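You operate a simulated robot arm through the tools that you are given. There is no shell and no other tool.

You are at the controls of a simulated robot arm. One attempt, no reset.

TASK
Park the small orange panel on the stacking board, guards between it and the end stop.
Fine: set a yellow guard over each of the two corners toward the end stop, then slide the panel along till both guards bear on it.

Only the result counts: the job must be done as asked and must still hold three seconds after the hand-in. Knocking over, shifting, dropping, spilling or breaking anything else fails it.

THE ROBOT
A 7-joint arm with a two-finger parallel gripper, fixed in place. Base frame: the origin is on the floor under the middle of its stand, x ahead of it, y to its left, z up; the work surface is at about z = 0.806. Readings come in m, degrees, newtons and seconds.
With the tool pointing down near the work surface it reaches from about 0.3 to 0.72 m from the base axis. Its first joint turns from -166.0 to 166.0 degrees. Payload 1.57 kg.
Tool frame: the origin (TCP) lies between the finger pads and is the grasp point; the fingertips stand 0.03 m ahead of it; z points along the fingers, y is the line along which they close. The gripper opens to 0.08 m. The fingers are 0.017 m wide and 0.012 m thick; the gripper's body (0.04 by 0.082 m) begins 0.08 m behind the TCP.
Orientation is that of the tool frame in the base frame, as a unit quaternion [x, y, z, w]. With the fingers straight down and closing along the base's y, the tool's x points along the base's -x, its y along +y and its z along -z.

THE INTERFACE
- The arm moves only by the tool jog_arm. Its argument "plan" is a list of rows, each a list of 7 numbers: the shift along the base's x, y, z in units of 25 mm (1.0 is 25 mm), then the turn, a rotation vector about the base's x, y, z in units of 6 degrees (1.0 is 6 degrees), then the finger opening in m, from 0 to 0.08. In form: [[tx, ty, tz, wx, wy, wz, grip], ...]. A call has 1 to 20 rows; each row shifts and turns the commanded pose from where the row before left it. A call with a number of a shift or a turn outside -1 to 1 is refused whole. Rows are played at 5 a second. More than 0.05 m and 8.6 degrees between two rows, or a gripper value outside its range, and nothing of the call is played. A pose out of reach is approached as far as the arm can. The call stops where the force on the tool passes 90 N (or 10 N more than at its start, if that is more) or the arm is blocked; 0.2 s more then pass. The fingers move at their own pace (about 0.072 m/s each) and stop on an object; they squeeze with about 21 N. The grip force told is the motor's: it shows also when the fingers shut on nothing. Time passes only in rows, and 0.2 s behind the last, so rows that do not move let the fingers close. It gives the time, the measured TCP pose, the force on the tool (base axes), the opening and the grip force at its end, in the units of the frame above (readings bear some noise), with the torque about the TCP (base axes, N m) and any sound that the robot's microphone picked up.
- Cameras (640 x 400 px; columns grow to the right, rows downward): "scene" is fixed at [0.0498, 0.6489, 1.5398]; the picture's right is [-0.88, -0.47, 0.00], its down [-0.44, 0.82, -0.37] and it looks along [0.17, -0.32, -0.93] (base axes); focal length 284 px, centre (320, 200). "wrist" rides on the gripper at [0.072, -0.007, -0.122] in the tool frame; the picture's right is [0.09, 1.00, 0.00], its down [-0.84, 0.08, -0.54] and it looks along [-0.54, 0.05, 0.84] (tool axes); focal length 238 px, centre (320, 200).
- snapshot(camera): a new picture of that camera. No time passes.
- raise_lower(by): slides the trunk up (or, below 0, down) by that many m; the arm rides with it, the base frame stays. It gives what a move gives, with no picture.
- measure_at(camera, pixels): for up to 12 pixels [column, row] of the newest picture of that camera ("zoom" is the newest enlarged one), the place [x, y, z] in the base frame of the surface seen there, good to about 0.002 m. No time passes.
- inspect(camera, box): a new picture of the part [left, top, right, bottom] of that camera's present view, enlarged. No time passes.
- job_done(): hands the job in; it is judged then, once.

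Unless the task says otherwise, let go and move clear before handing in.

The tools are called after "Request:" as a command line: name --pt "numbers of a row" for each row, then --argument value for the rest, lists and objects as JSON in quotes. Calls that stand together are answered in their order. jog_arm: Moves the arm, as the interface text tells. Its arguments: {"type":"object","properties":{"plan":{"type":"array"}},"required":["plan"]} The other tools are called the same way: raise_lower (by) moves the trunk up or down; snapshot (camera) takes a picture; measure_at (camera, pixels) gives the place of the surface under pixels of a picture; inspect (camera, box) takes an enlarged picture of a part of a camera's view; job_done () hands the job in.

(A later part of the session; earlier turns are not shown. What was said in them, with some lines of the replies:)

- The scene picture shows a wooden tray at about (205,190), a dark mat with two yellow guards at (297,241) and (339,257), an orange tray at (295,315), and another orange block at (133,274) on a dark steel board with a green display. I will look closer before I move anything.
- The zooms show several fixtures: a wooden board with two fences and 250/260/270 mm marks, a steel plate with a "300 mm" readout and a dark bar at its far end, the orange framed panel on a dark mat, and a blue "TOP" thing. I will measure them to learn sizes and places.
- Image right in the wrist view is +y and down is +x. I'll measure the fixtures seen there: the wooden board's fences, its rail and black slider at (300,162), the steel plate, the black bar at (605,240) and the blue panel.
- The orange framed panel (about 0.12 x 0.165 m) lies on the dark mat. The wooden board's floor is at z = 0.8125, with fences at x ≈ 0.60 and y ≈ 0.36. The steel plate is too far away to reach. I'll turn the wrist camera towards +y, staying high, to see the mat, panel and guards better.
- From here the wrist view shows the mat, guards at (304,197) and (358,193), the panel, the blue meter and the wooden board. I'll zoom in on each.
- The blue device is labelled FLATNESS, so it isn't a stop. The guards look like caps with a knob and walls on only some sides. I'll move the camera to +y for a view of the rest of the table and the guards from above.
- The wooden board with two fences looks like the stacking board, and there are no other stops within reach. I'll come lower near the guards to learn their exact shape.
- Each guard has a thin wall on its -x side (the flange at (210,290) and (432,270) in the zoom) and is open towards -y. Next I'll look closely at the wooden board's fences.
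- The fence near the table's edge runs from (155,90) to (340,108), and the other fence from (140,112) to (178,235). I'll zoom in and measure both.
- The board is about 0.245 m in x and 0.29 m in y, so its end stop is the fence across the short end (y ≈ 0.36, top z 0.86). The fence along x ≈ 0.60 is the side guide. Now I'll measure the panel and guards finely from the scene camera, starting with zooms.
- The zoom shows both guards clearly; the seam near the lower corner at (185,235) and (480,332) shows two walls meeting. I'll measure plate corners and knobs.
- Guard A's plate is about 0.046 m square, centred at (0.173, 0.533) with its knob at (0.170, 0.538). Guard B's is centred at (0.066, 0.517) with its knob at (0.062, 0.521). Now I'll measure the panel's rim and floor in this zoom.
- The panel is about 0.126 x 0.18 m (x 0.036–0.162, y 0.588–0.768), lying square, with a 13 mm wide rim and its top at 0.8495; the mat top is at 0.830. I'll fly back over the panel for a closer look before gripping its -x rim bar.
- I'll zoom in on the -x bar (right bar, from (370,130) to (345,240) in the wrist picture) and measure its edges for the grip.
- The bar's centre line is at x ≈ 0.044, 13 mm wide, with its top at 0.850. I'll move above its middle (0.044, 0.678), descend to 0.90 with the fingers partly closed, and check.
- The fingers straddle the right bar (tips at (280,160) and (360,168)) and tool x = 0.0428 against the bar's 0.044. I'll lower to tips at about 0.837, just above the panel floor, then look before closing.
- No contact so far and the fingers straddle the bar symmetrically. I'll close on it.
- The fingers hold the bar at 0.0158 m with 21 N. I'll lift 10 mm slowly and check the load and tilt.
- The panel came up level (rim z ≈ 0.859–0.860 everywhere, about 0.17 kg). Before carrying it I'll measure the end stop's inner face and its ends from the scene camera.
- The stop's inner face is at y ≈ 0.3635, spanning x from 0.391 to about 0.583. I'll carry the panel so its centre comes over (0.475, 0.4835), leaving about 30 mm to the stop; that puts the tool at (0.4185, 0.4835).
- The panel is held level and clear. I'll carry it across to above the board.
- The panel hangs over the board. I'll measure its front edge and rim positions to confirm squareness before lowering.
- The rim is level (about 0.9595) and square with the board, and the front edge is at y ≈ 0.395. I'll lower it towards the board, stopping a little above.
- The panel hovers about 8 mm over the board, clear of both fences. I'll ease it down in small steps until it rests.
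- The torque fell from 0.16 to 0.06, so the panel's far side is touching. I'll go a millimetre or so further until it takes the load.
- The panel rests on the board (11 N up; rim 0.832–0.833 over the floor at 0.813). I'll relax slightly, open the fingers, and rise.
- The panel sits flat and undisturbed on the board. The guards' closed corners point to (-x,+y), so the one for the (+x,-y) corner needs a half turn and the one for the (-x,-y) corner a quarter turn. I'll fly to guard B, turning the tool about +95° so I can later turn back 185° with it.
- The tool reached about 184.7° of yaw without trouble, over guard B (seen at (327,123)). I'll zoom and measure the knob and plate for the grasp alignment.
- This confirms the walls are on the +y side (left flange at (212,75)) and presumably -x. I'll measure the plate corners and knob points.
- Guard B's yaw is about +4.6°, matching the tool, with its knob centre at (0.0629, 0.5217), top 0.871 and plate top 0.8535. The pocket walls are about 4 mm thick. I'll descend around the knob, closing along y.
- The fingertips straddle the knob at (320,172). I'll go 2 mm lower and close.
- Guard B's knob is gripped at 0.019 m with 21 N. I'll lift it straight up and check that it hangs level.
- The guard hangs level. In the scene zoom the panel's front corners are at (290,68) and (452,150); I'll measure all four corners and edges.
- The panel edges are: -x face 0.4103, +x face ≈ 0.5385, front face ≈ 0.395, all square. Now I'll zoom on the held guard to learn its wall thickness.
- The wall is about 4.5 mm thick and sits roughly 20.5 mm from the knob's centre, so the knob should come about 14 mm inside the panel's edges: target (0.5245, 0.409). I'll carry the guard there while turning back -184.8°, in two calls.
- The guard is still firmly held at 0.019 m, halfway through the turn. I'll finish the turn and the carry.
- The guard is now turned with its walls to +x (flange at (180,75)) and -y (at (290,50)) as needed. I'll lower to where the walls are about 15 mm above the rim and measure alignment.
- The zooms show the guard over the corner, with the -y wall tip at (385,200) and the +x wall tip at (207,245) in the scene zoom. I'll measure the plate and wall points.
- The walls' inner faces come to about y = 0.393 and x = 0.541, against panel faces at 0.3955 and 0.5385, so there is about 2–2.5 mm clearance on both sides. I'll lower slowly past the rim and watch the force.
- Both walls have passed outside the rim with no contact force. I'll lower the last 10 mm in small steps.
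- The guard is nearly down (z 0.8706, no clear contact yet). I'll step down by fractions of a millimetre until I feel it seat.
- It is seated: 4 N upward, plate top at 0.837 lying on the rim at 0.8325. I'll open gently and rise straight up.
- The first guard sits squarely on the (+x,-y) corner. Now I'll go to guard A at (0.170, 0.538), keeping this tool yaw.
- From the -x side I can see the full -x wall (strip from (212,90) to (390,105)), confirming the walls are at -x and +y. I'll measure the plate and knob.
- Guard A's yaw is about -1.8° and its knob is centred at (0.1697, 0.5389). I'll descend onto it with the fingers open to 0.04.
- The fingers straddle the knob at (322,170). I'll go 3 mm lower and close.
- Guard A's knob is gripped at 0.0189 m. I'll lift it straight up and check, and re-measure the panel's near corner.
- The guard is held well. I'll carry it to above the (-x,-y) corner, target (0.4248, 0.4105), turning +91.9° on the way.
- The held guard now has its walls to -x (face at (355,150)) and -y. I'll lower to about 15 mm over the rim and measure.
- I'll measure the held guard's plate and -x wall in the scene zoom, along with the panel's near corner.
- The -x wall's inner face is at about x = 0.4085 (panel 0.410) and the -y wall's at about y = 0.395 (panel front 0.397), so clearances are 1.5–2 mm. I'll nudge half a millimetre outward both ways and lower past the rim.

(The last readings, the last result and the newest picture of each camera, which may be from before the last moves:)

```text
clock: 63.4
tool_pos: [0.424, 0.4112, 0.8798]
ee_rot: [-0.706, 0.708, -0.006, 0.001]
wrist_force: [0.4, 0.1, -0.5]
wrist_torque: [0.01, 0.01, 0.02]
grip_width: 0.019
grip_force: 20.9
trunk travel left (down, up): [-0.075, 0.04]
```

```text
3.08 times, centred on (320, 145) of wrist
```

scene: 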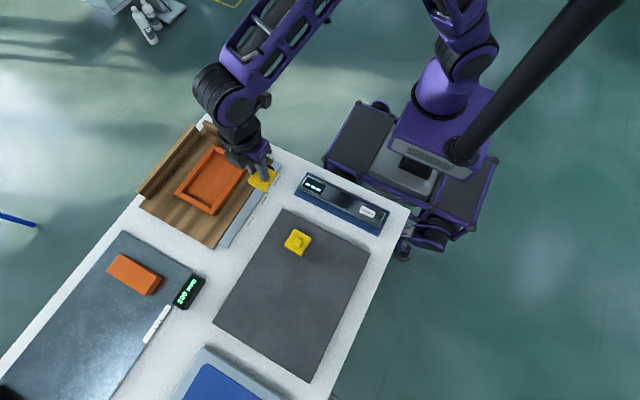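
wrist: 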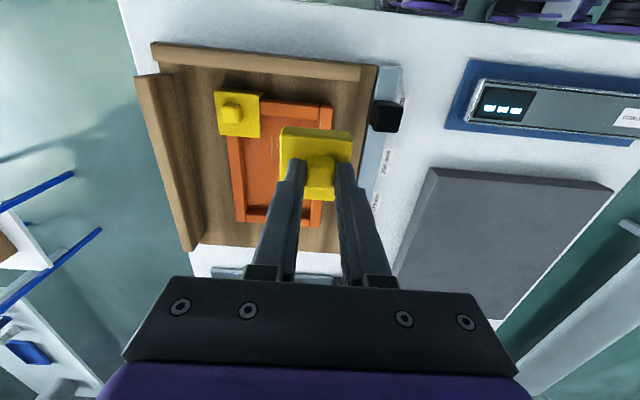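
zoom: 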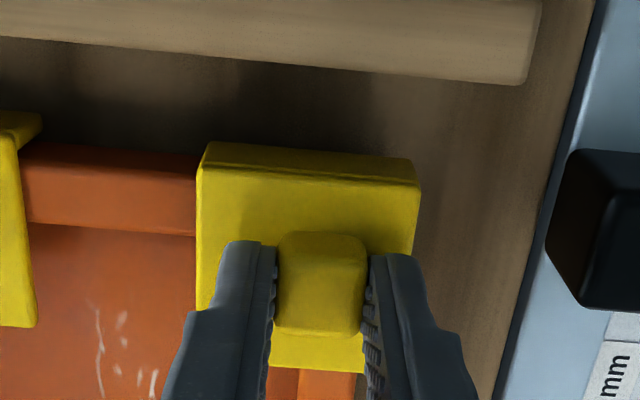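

No force so far and the walls have passed outside the rim. The dark box at (195,170) in the scene zoom is part of the gripper; I'll check its height against guard B before going lower.

Request:
inspect --camera "scene" --box '[205, 125, 265, 175]'

Request:
measure_at --camera "zoom" --pixels '[[190, 180], [160, 150], [235, 215], [200, 205], [140, 130], [250, 190], [135, 165], [120, 235]]'

```text
8.00 times, centred on (235, 150) of scene
```

zoom: 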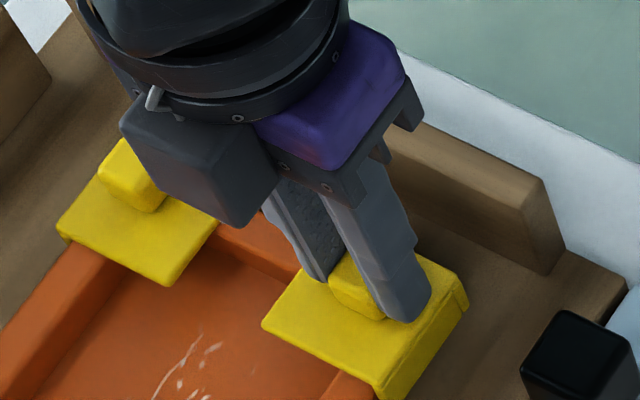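

```text
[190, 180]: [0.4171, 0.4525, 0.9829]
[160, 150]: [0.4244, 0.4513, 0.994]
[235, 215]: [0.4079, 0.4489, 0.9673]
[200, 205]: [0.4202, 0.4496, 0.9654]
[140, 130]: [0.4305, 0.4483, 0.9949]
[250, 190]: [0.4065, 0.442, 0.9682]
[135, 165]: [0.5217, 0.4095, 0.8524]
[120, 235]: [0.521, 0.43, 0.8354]
```

The box is at z > 0.96, far above everything. I'll lower the last 10 mm.

Request:
jog_arm --pt "0 0 -0.14 0 0 0 0" --pt "0 0 -0.1 0 0 0 0" --pt "0 0 -0.06 0 0 0 0" --pt "0 0 -0.04 0 0 0 0" --pt "0 0 -0.02 0 0 0 0" --pt "0 0 0 0 0 0 0"

Request:
inspect --camera "scene" --box '[205, 125, 265, 175]'

Request:
measure_at --camera "zoom" --pixels '[[280, 330], [370, 375], [460, 285], [390, 390], [330, 330], [420, 360], [300, 310], [440, 275]]'

```text
clock: 64.8
tool_pos: [0.4237, 0.4105, 0.8706]
ee_rot: [-0.706, 0.708, -0.005, 0.001]
wrist_force: [-0.4, -0.3, 4.9]
wrist_torque: [-0.04, 0.08, 0.01]
grip_width: 0.0187
grip_force: 21.0
trunk travel left (down, up): [-0.075, 0.04]
```

```text
8.00 times, centred on (235, 150) of scene
```

zoom: 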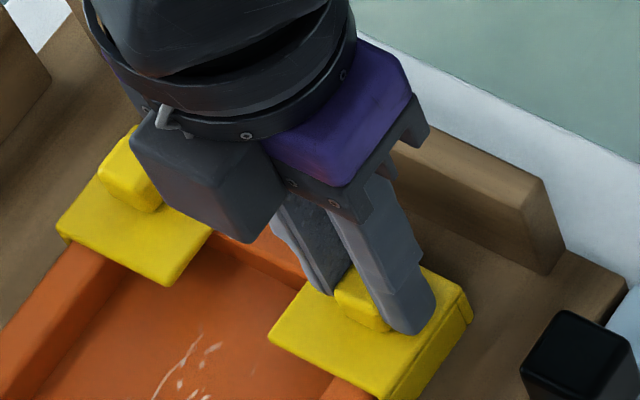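

```text
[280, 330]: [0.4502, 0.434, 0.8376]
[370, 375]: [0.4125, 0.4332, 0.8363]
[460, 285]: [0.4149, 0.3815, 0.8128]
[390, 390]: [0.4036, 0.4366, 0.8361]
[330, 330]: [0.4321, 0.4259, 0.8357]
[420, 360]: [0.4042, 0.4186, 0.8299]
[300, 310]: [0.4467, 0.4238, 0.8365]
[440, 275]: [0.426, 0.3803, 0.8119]
```

It is seated (4.9 N, plate top 0.8365, matching the first guard). I'll open gently and rise straight up.

Request:
jog_arm --pt "0 0 0.02 0 0 0 0.0" --pt "0 0 0 0 0 0 0.024" --pt "0 0 0 0 0 0 0.03" --pt "0 0 0 0 0 0 0.034" --pt "0 0 0.3 0 0 0 0.034" --pt "0 0 0.7 0 0 0 0.034" --pt "0 0 1 0 0 0 0.034" --pt "0 0 1 0 0 0 0.034" --pt "0 0 1 0 0 0 0.034"

Request:
inspect --camera "scene" --box '[165, 110, 275, 210]'

Request:
snapshot --camera "wrist"

```text
clock: 66.8
tool_pos: [0.4239, 0.4123, 0.9708]
ee_rot: [-0.706, 0.708, -0.004, 0.001]
wrist_force: [0.0, 0.1, 0.0]
wrist_torque: [-0.01, 0.01, -0.02]
grip_width: 0.0339
grip_force: 0.1
trunk travel left (down, up): [-0.075, 0.04]
```

```text
4.00 times, centred on (220, 160) of scene
```

zoom: 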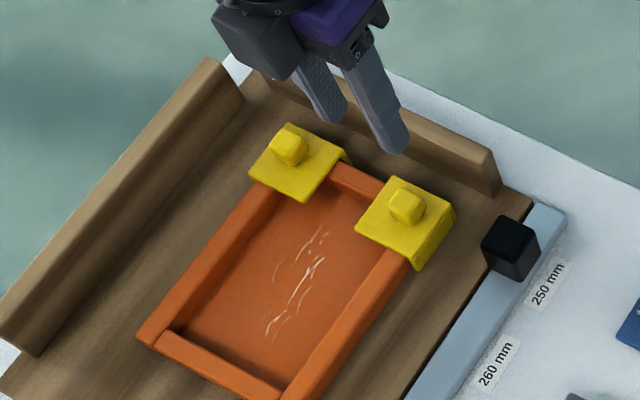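

```text
taken
```

wrist: 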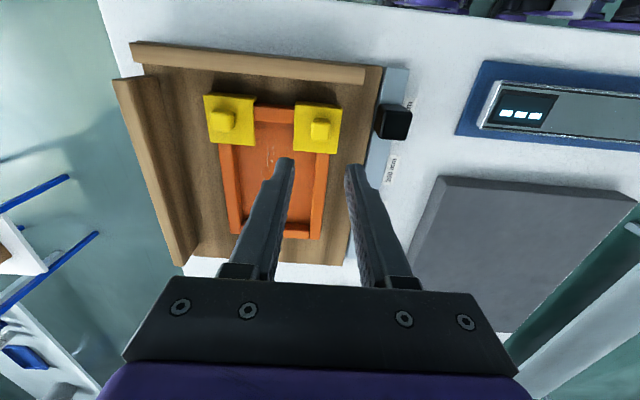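

Both guards sit on the two front corners, with their plates about 44 mm apart. I'll close the fingers, put them inside the panel behind the front bar between the guards at x ≈ 0.474, and tow the panel towards the stop by pushing that bar from inside.

Request:
jog_arm --pt "0.5 0.2 0 0 0 0 0.02" --pt "0.5 0.2 0 0 0 0 0.0" --pt "0.5 0.2 0 0 0 0 0.0" --pt "0.5 0.15 0 0 0 0 0.0" --pt "0 0 -0.8 0 0 0 0.0" --pt "0 0 -1 0 0 0 0.0" --pt "0 0 -0.6 0 0 0 0.0" --pt "0 0 0 0 0 0 0.0"

Request:
snapshot --camera "wrist"

Request:
inspect --camera "scene" --box '[165, 110, 275, 210]'

```text
clock: 68.6
tool_pos: [0.4732, 0.4302, 0.9115]
ee_rot: [-0.706, 0.708, -0.005, -0.001]
wrist_force: [0.0, -0.5, -0.6]
wrist_torque: [0.01, -0.01, 0.01]
grip_width: 0.0001
grip_force: 20.8
trunk travel left (down, up): [-0.075, 0.04]
```

```text
taken
```

wrist: 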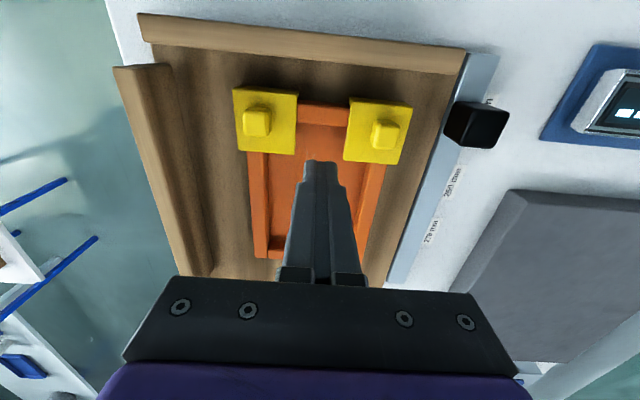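

```text
4.00 times, centred on (220, 160) of scene
```

zoom: 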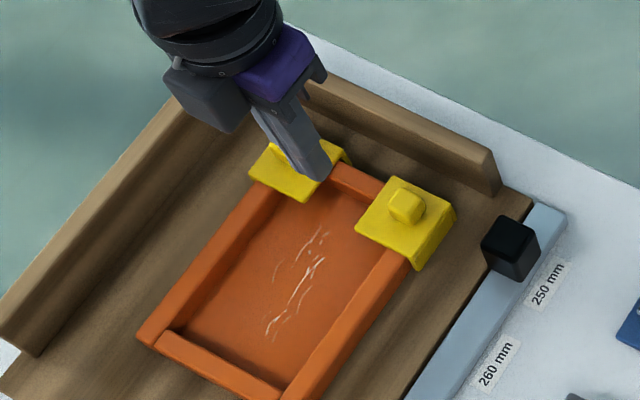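

The closed fingertips at (322,162) are between the guards and about 9 mm behind the front bar. I'll lower them inside the panel to about 4 mm above its floor.

Request:
jog_arm --pt "0.02 0 -0.8 0 0 0 0.0" --pt "0 0 -0.8 0 0 0 0.0" --pt "0 0 -0.6 0 0 0 0.0" --pt "0 0 -0.2 0 0 0 0.0" --pt "0 0 0 0 0 0 0.0"

Request:
snapshot --camera "wrist"

Request:
inspect --camera "scene" --box '[185, 120, 265, 180]'

```text
clock: 69.8
tool_pos: [0.4755, 0.4298, 0.8515]
ee_rot: [-0.707, 0.707, -0.007, 0.001]
wrist_force: [0.1, -0.6, -0.4]
wrist_torque: [0.0, 0.02, -0.01]
grip_width: 0.0
grip_force: 21.0
trunk travel left (down, up): [-0.075, 0.04]
```

```text
taken
```

wrist: 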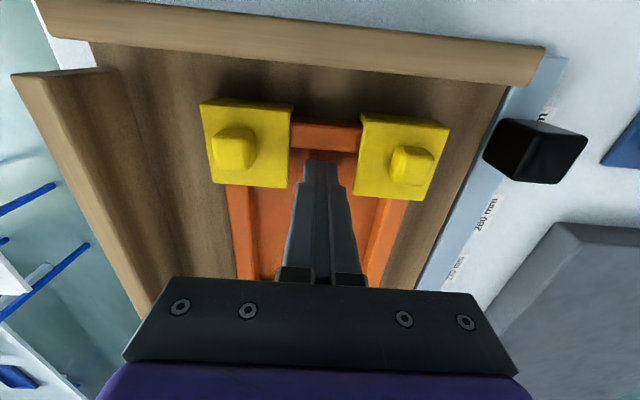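

```text
6.67 times, centred on (225, 150) of scene
```

zoom: 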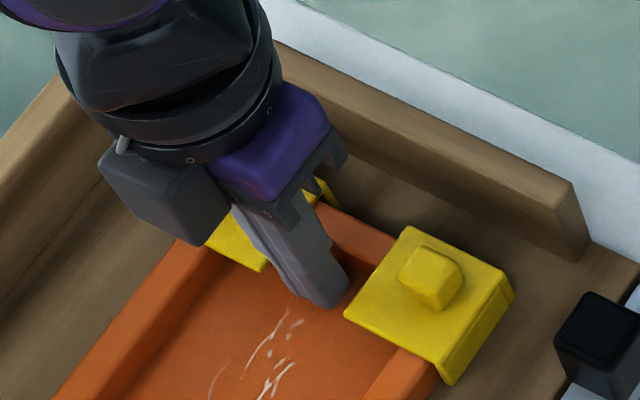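

The fingers are inside, clear of both guards. I'll start moving in -y gently: 12 mm in small steps, reading force and looking.

Request:
jog_arm --pt "0 -0.12 0 0 0 0 0.0" --pt "0 -0.12 0 0 0 0 0.0" --pt "0 -0.12 0 0 0 0 0.0" --pt "0 -0.12 0 0 0 0 0.0" --pt "0 -0.12 0 0 0 0 0.0" --pt "0 0 0 0 0 0 0.0"

Request:
snapshot --camera "wrist"

Request:
inspect --camera "scene" --box '[185, 120, 265, 180]'

```text
clock: 71.2
tool_pos: [0.4751, 0.4146, 0.8508]
ee_rot: [-0.706, 0.708, -0.005, 0.002]
wrist_force: [-0.4, 2.3, 0.7]
wrist_torque: [0.06, -0.01, 0.0]
grip_width: 0.0
grip_force: 21.5
trunk travel left (down, up): [-0.075, 0.04]
```

```text
taken
```

wrist: 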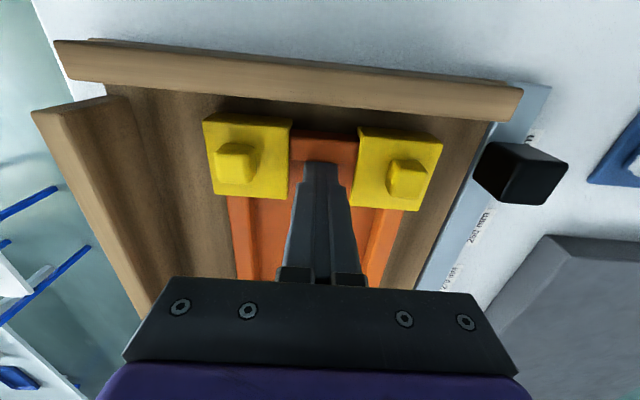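

```text
6.67 times, centred on (225, 150) of scene
```

zoom: 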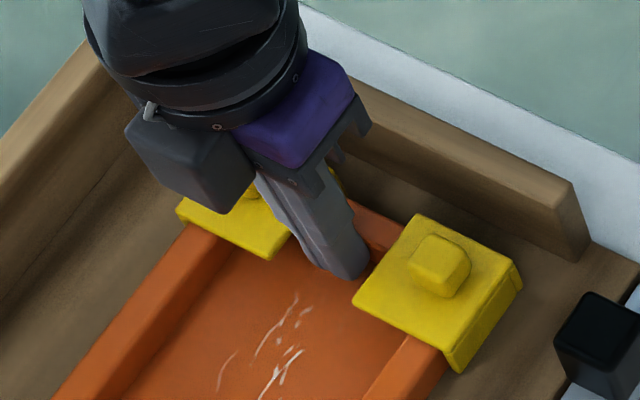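

The tool feels 2.3 N and the panel moves along with both guards riding on it. I'll go on about 16 mm in 3 mm steps.

Request:
jog_arm --pt "0 -0.12 0 0 0 0 0.0" --pt "0 -0.12 0 0 0 0 0.0" --pt "0 -0.12 0 0 0 0 0.0" --pt "0 -0.12 0 0 0 0 0.0" --pt "0 -0.12 0 0 0 0 0.0" --pt "0 -0.04 0 0 0 0 0.0" --pt "0 0 0 0 0 0 0.0"

Request:
snapshot --camera "wrist"

Request:
inspect --camera "scene" --box '[185, 120, 265, 180]'

```text
clock: 72.8
tool_pos: [0.4749, 0.3985, 0.8504]
ee_rot: [-0.706, 0.709, -0.006, 0.001]
wrist_force: [0.1, 1.8, 0.3]
wrist_torque: [0.04, -0.02, 0.0]
grip_width: 0.0
grip_force: 21.4
trunk travel left (down, up): [-0.075, 0.04]
```

```text
taken
```

wrist: 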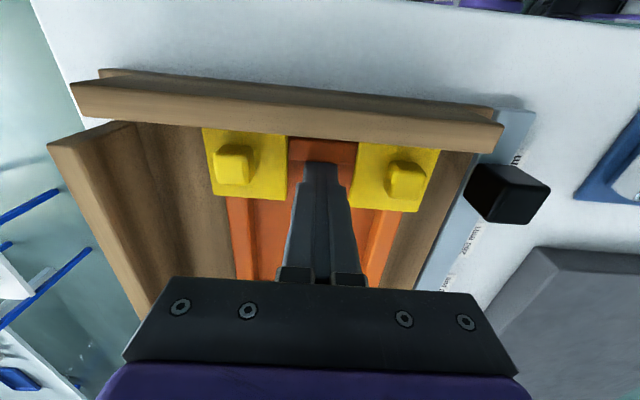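

```text
6.67 times, centred on (225, 150) of scene
```

zoom: 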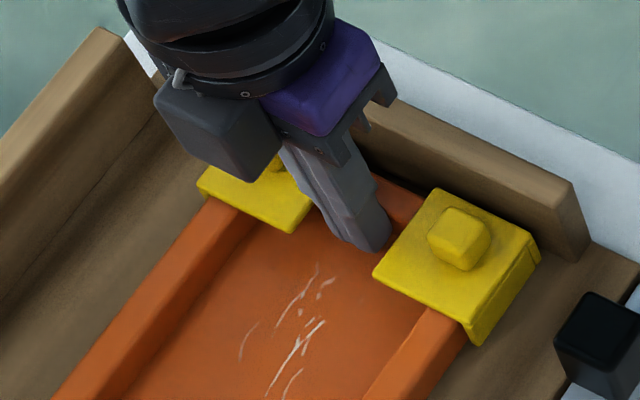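

Force is steady at about 2 N and guard A is close to the stop. I'll measure the remaining gap.

Request:
measure_at --camera "zoom" --pixels '[[435, 195], [530, 245], [535, 262], [470, 205], [505, 222], [580, 255], [383, 275], [463, 312], [210, 185], [295, 225], [500, 215], [540, 225]]'

```text
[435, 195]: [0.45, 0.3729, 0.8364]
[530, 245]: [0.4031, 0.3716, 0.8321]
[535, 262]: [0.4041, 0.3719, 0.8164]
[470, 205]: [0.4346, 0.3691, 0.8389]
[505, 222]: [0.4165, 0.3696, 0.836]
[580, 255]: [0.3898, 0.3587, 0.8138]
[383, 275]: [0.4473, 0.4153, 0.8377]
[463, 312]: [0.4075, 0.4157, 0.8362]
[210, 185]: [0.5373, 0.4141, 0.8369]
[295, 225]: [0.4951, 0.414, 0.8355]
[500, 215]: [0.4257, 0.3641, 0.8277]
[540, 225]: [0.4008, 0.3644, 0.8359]
```

About 5 mm remains for guard A and a bit less for B. I'll advance in 1 mm steps, with a check after 4 mm.

Request:
jog_arm --pt "0 -0.04 0 0 0 0 0.0" --pt "0 -0.04 0 0 0 0 0.0" --pt "0 -0.04 0 0 0 0 0.0" --pt "0 -0.04 0 0 0 0 0.0" --pt "0 0 0 0 0 0 0.0"

```text
clock: 74.0
tool_pos: [0.4742, 0.3948, 0.851]
ee_rot: [-0.706, 0.708, -0.006, 0.001]
wrist_force: [0.6, 1.2, -0.3]
wrist_torque: [0.01, 0.0, 0.02]
grip_width: 0.0001
grip_force: 21.3
trunk travel left (down, up): [-0.075, 0.04]
```

The force is still only friction (1.2 N) at y = 0.3948. I'll continue in 0.75 mm steps.

Request:
jog_arm --pt "0 -0.03 0 0 0 0 0.0" --pt "0 -0.03 0 0 0 0 0.0" --pt "0 0 0 0 0 0 0.0"

Request:
inspect --camera "scene" --box '[185, 120, 265, 180]'

Request:
inspect --camera "wrist" --box '[190, 80, 450, 230]'

```text
clock: 74.8
tool_pos: [0.4737, 0.3954, 0.8507]
ee_rot: [0.707, -0.707, 0.005, -0.002]
wrist_force: [0.2, 9.1, -1.4]
wrist_torque: [0.24, -0.11, 0.03]
grip_width: 0.0
grip_force: 20.8
trunk travel left (down, up): [-0.075, 0.04]
```

```text
6.67 times, centred on (225, 150) of scene
```

zoom: 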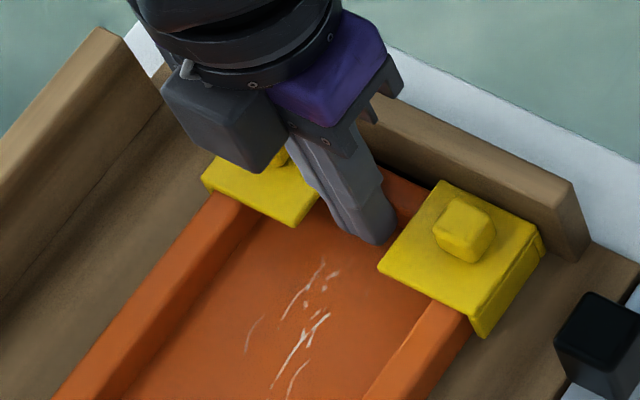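

```text
2.46 times, centred on (320, 155) of wrist
```

zoom: 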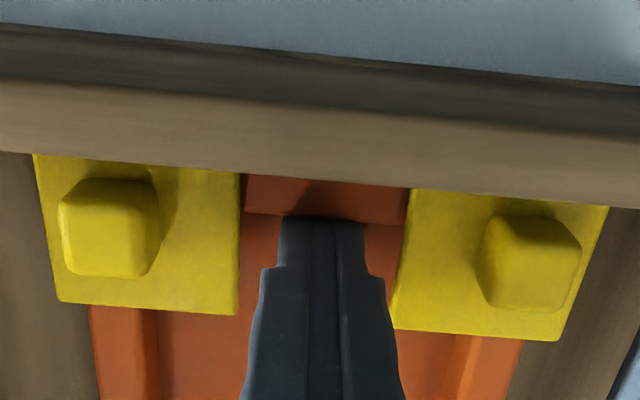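

The force rose to 9 N, so something bears on the stop. I'll measure whether both guards do.

Request:
inspect --camera "scene" --box '[230, 135, 270, 170]'

Request:
measure_at --camera "zoom" --pixels '[[320, 200]]'

Request:
inspect --camera "scene" --box '[185, 120, 265, 180]'

Request:
measure_at --camera "zoom" --pixels '[[440, 187], [535, 240], [540, 255], [475, 200], [385, 268], [465, 305], [213, 180], [292, 220], [250, 203], [425, 287], [480, 330], [300, 195]]'

```text
11.43 times, centred on (250, 152) of scene
```

zoom: 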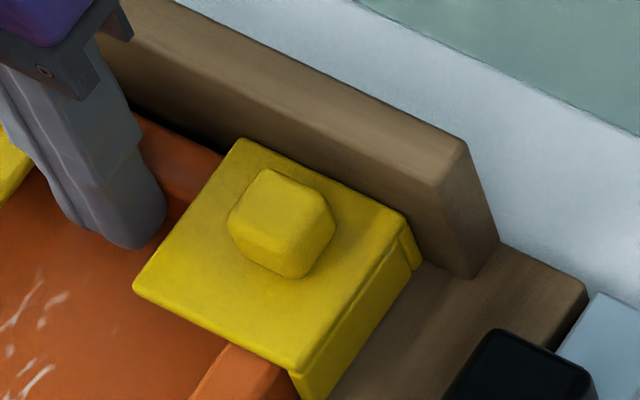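

```text
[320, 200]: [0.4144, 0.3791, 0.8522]
```

```text
6.67 times, centred on (225, 150) of scene
```

zoom: 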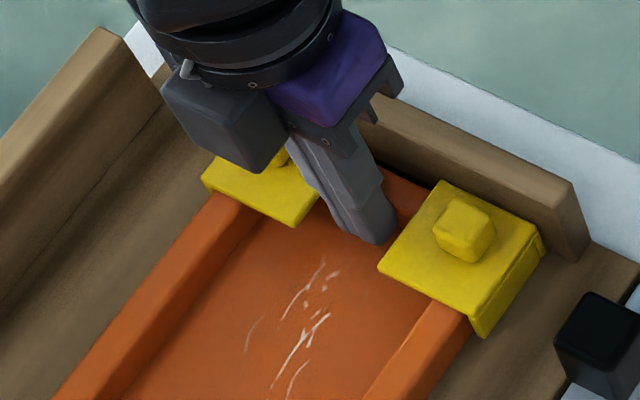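

```text
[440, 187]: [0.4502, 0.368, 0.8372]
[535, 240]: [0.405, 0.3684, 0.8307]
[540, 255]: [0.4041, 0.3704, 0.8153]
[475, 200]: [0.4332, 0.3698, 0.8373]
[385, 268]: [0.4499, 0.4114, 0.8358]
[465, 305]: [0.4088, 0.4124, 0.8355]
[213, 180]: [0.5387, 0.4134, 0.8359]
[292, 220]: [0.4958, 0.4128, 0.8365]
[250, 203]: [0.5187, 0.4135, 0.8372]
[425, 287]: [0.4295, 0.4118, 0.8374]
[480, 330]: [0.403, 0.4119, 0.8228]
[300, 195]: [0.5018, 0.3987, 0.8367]
```

Guard A's and B's rear edges are within about 1 mm of each other (≈0.412 and 0.413), so both are at or almost at the stop. I'll press about 0.5 mm more to square the panel, keeping the force modest.

Request:
jog_arm --pt "0 -0.02 0 0 0 0 0.0" --pt "0 0 0 0 0 0 0.0" --pt "0 0 0 0 0 0 0.0"

```text
clock: 75.6
tool_pos: [0.4754, 0.3938, 0.8501]
ee_rot: [0.708, -0.707, 0.004, -0.002]
wrist_force: [0.4, 15.5, -0.6]
wrist_torque: [0.42, 0.02, 0.0]
grip_width: 0.0004
grip_force: 21.2
trunk travel left (down, up): [-0.075, 0.04]
```

The force climbed to 15.5 N for half a millimetre, so it is firmly blocked. I'll back the fingers off, rise, and inspect the gaps from straight above with the wrist camera.

Request:
jog_arm --pt "0 0.1 0 0 0 0 0.0" --pt "0 0.3 0 0 0 0 0.0" --pt "0 0.1 0.3 0 0 0 0.0" --pt "0 0.1 0.8 0 0 0 0.0" --pt "0 0.3 1 0 0 0 0.0" --pt "0 0.4 0.9 0 0 0 0.0" --pt "0 0.3 0 0 0 0 0.0" --pt "0 0 0 0 0 0 0.0"

Request:
snapshot --camera "wrist"

Request:
inspect --camera "scene" --box '[185, 120, 265, 180]'

```text
clock: 77.4
tool_pos: [0.4743, 0.4318, 0.9266]
ee_rot: [-0.707, 0.708, -0.005, 0.001]
wrist_force: [-0.7, -0.7, -0.5]
wrist_torque: [0.0, 0.0, -0.03]
grip_width: 0.0
grip_force: 21.0
trunk travel left (down, up): [-0.075, 0.04]
```

```text
taken
```

wrist: 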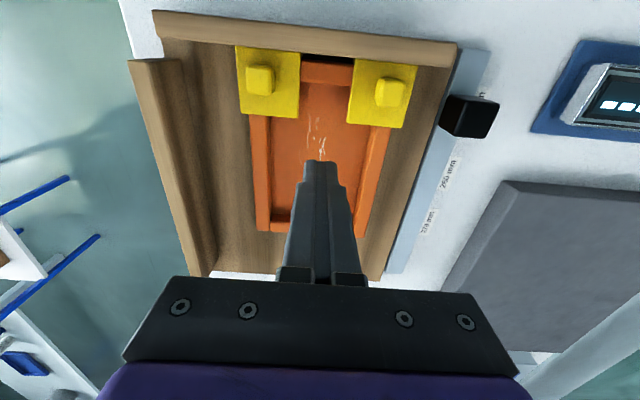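

```text
6.67 times, centred on (225, 150) of scene
```

zoom: 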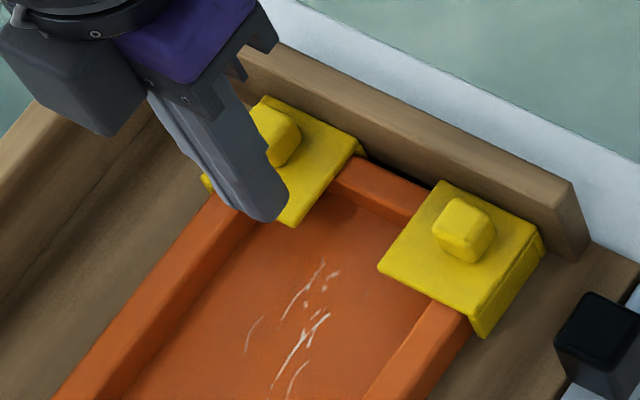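

Request:
inspect --camera "wrist" --box '[225, 10, 325, 80]'

Request:
inspect --camera "wrist" --box '[325, 20, 435, 90]'

Request:
inspect --camera "wrist" --box '[220, 10, 440, 140]'

```text
5.71 times, centred on (275, 45) of wrist
```

zoom: 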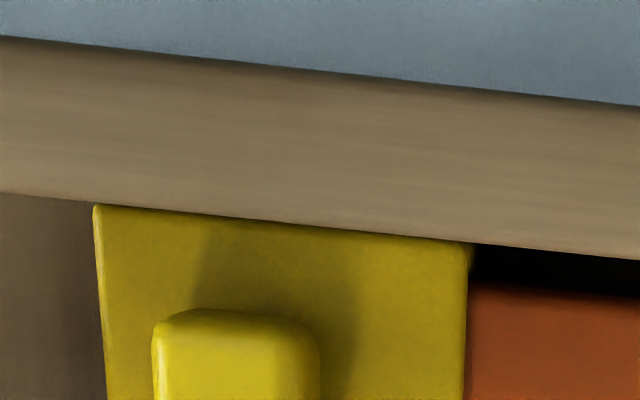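

```text
5.71 times, centred on (380, 55) of wrist
```

zoom: 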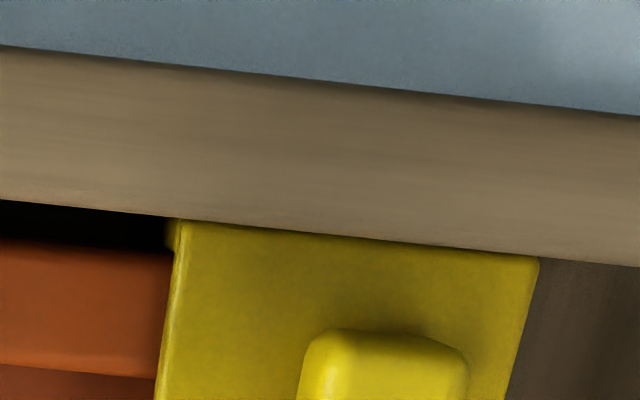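

```text
2.91 times, centred on (330, 75) of wrist
```

zoom: 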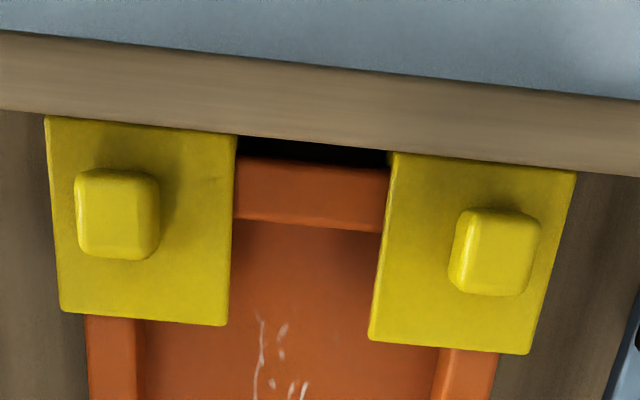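

Seen nearly straight down along the stop's face, both yellow plates meet the wood edge with no visible gap. To be surer I'll move the camera 15 mm further in +y and look at the contact lines again.

Request:
jog_arm --pt "0 0.35 0 0 0 0 0.0" --pt "0 0.35 0 0 0 0 0.0" --pt "0 0 0 0 0 0 0.0"

Request:
snapshot --camera "wrist"

Request:
inspect --camera "wrist" --box '[225, 0, 325, 60]'

Request:
inspect --camera "wrist" --box '[325, 0, 435, 70]'

```text
clock: 78.2
tool_pos: [0.4748, 0.4494, 0.9257]
ee_rot: [-0.707, 0.708, -0.005, 0.0]
wrist_force: [-0.1, 0.2, 1.3]
wrist_torque: [0.0, 0.0, 0.02]
grip_width: 0.0002
grip_force: 21.2
trunk travel left (down, up): [-0.075, 0.04]
```

```text
taken
```

wrist: 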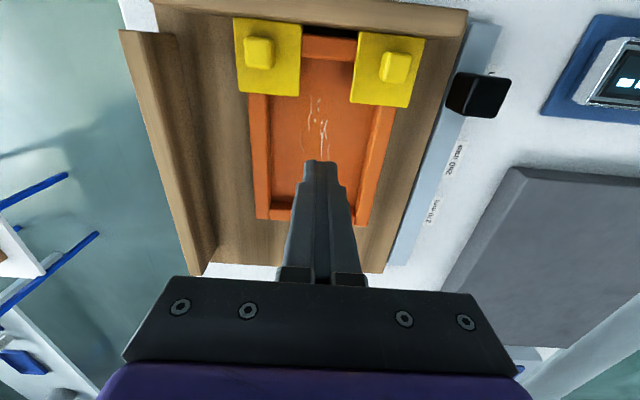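

```text
6.40 times, centred on (275, 30) of wrist
```

zoom: 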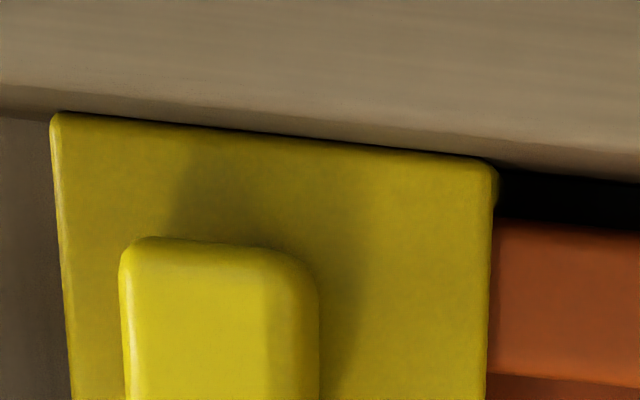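

```text
5.71 times, centred on (380, 35) of wrist
```

zoom: 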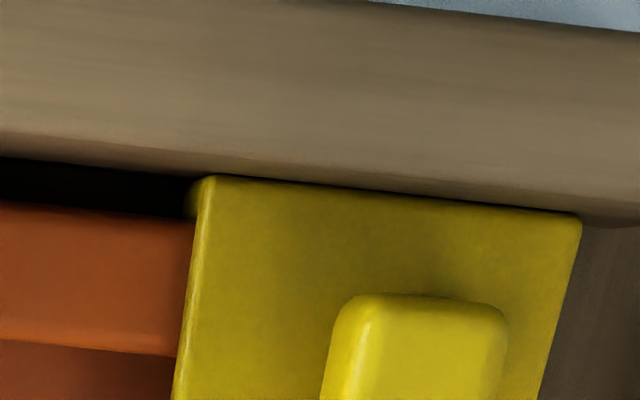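

Both plates lie along the stop with only a hairline shadow, and the panel's front bar is one wall-thickness (about 5 mm) from the stop, evenly at both guards. I'll rise clear and take final pictures to confirm everything is settled.

Request:
jog_arm --pt "0 0 0.8 0 0 0 0.0" --pt "-0.3 0 1 0 0 0 0.02" --pt "-0.8 -0.3 1 0 0 0 0.04" --pt "-0.9 -0.4 1 0 0 0 0.04" --pt "-0.9 -0.4 0.5 0 0 0 0.04" --pt "-0.9 -0.4 0 0 0 0 0.04" --pt "-0.9 -0.4 0 0 0 0 0.04" --pt "-0.9 -0.4 0 0 0 0 0.04" --pt "0 0 0 0 0 0 0.04"

Request:
snapshot --camera "scene"

Request:
inspect --camera "scene" --box '[185, 110, 275, 190]'

Request:
snapshot --camera "wrist"

```text
clock: 80.2
tool_pos: [0.3349, 0.3927, 1.0343]
ee_rot: [-0.707, 0.707, -0.004, 0.001]
wrist_force: [0.2, -0.4, -0.9]
wrist_torque: [0.01, 0.02, -0.03]
grip_width: 0.04
grip_force: 0.1
trunk travel left (down, up): [-0.075, 0.04]
```

```text
taken
```

scene: 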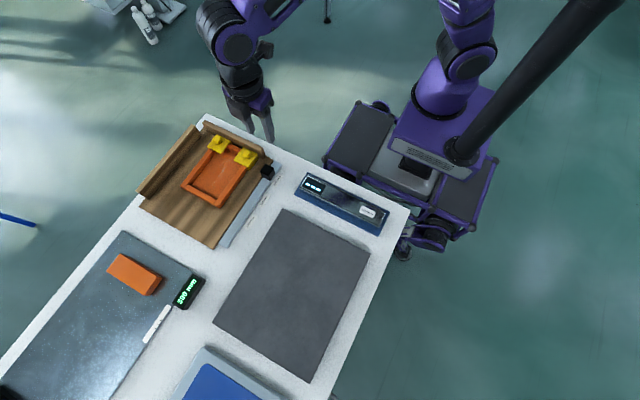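

```text
5.00 times, centred on (230, 150) of scene
```

zoom: 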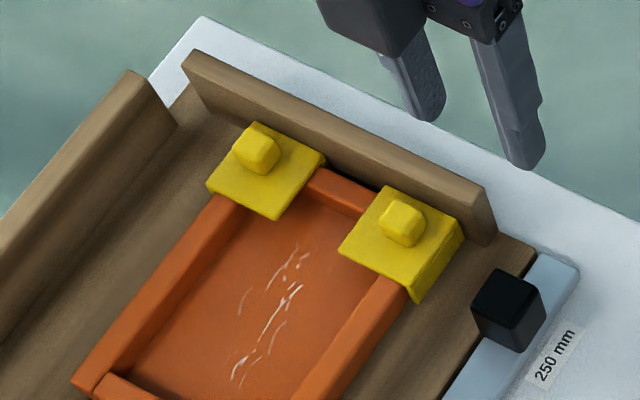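

```text
taken
```

wrist: 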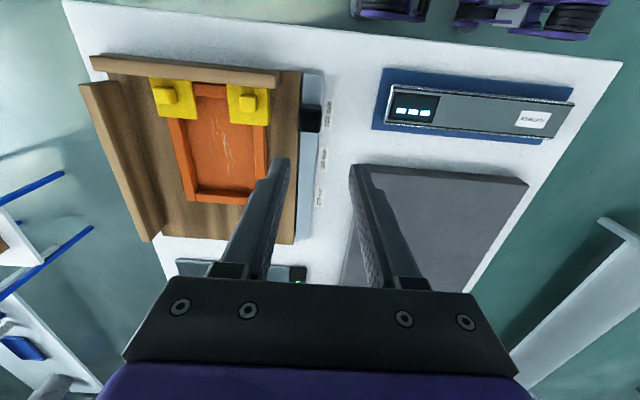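

Everything looks settled. As a last check I'll measure both guards' edges and the panel's side faces for squareness in the unobstructed scene zoom.

Request:
inspect --camera "scene" --box '[195, 125, 265, 175]'

Request:
measure_at --camera "zoom" --pixels '[[320, 200], [200, 120], [420, 240]]'

```text
8.00 times, centred on (230, 150) of scene
```

zoom: 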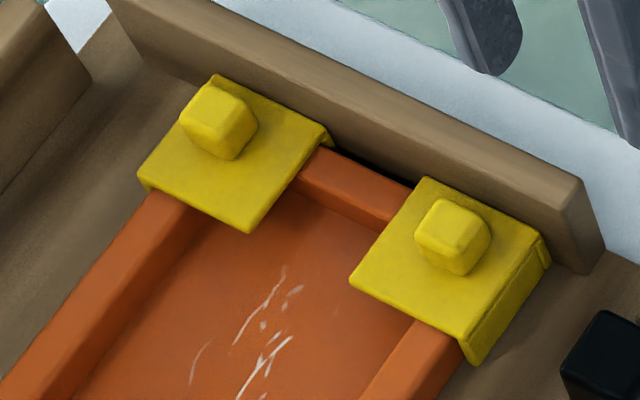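

```text
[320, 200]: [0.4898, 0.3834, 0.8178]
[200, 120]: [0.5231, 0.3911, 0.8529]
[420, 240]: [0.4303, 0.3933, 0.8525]
```

Request:
measure_at --camera "zoom" --pixels '[[165, 189], [190, 201], [220, 215], [375, 287], [400, 300], [430, 315], [270, 108], [290, 118], [310, 128], [480, 212], [500, 222], [520, 233]]'

Request:
measure_at --camera "zoom" --pixels '[[262, 98], [285, 110], [315, 125], [450, 185], [490, 206], [525, 225], [330, 155], [350, 165], [380, 180], [400, 190], [350, 150], [370, 158]]'

```text
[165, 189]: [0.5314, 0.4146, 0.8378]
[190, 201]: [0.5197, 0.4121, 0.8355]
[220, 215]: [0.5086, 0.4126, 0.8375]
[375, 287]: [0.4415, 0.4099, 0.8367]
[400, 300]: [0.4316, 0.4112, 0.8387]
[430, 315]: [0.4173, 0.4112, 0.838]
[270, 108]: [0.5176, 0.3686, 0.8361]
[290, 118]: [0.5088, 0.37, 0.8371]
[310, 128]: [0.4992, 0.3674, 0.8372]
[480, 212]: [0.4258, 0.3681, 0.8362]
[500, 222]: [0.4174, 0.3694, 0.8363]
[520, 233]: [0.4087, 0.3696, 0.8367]
```

```text
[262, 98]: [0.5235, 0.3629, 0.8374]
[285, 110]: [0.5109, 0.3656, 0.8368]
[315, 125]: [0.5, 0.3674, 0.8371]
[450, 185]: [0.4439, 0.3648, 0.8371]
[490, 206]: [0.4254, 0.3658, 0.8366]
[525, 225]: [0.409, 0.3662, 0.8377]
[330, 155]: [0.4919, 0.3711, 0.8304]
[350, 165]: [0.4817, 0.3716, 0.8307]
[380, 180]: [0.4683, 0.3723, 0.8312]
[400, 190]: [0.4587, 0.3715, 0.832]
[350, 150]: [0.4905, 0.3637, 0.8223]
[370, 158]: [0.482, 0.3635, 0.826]
```

Both guards' front edges measure 0.363–0.367 with the stop face at 0.3636, which is contact within the measuring noise. I'll do one last yaw check on the panel's long sides.

Request:
inspect --camera "scene" --box '[175, 130, 265, 215]'

Request:
measure_at --camera "zoom" --pixels '[[360, 295], [320, 350], [300, 375], [390, 250], [340, 322], [160, 190], [120, 245], [80, 300], [200, 300], [140, 330], [260, 345], [230, 330]]'

```text
4.71 times, centred on (220, 172) of scene
```

zoom: 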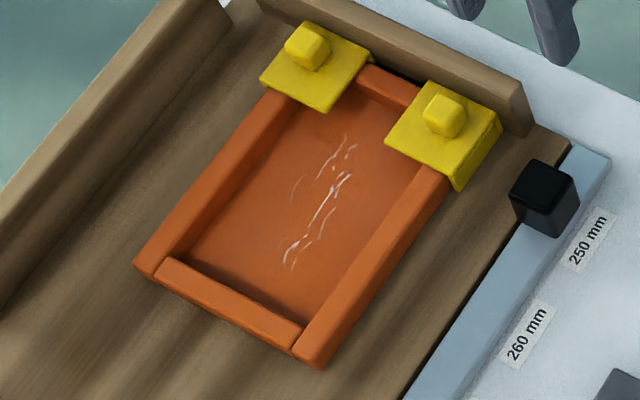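

```text
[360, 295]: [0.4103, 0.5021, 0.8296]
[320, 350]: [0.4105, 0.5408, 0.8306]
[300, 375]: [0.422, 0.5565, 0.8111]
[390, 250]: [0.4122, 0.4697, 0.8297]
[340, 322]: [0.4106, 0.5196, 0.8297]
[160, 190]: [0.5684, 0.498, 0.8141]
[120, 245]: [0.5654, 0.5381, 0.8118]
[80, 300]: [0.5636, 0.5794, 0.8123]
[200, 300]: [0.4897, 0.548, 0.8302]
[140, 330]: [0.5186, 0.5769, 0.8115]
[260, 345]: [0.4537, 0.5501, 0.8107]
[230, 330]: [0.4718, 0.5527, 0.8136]
```

The panel's side runs at x ≈ 0.410–0.412 along its whole length, so it is square to the stop. Both guards bear on it, the hand is empty and clear, and nothing else has moved, so I'm handing in.

Request:
job_done

```text
The job is handed in.
```

The orange panel is parked on the wooden board. A yellow guard sits over each of its two front corners, and both guards are against the end stop.

- **Which board and stop:** Nothing was labelled, so I took the wooden board as the stacking board and the fence across its short end as the end stop. The longer fence down the side I treated as a guide.
- **Contact:** I pushed the panel until it was firmly blocked, at about 15 N. Both guards' front edges then measured within a few millimetres of the stop face. Seen from nearly straight above, there was only a hairline shadow between each guard and the stop.
- **Squareness:** The panel's side runs straight to within about 2 mm over the part I could measure, and its front bar is evenly spaced from the stop at both guards.
- **Surroundings:** The last pictures show nothing else shifted, and the gripper is empty and clear. The guards have roughly 2 mm of play sideways on the panel.

The job is handed in; I had no result back when I finished.
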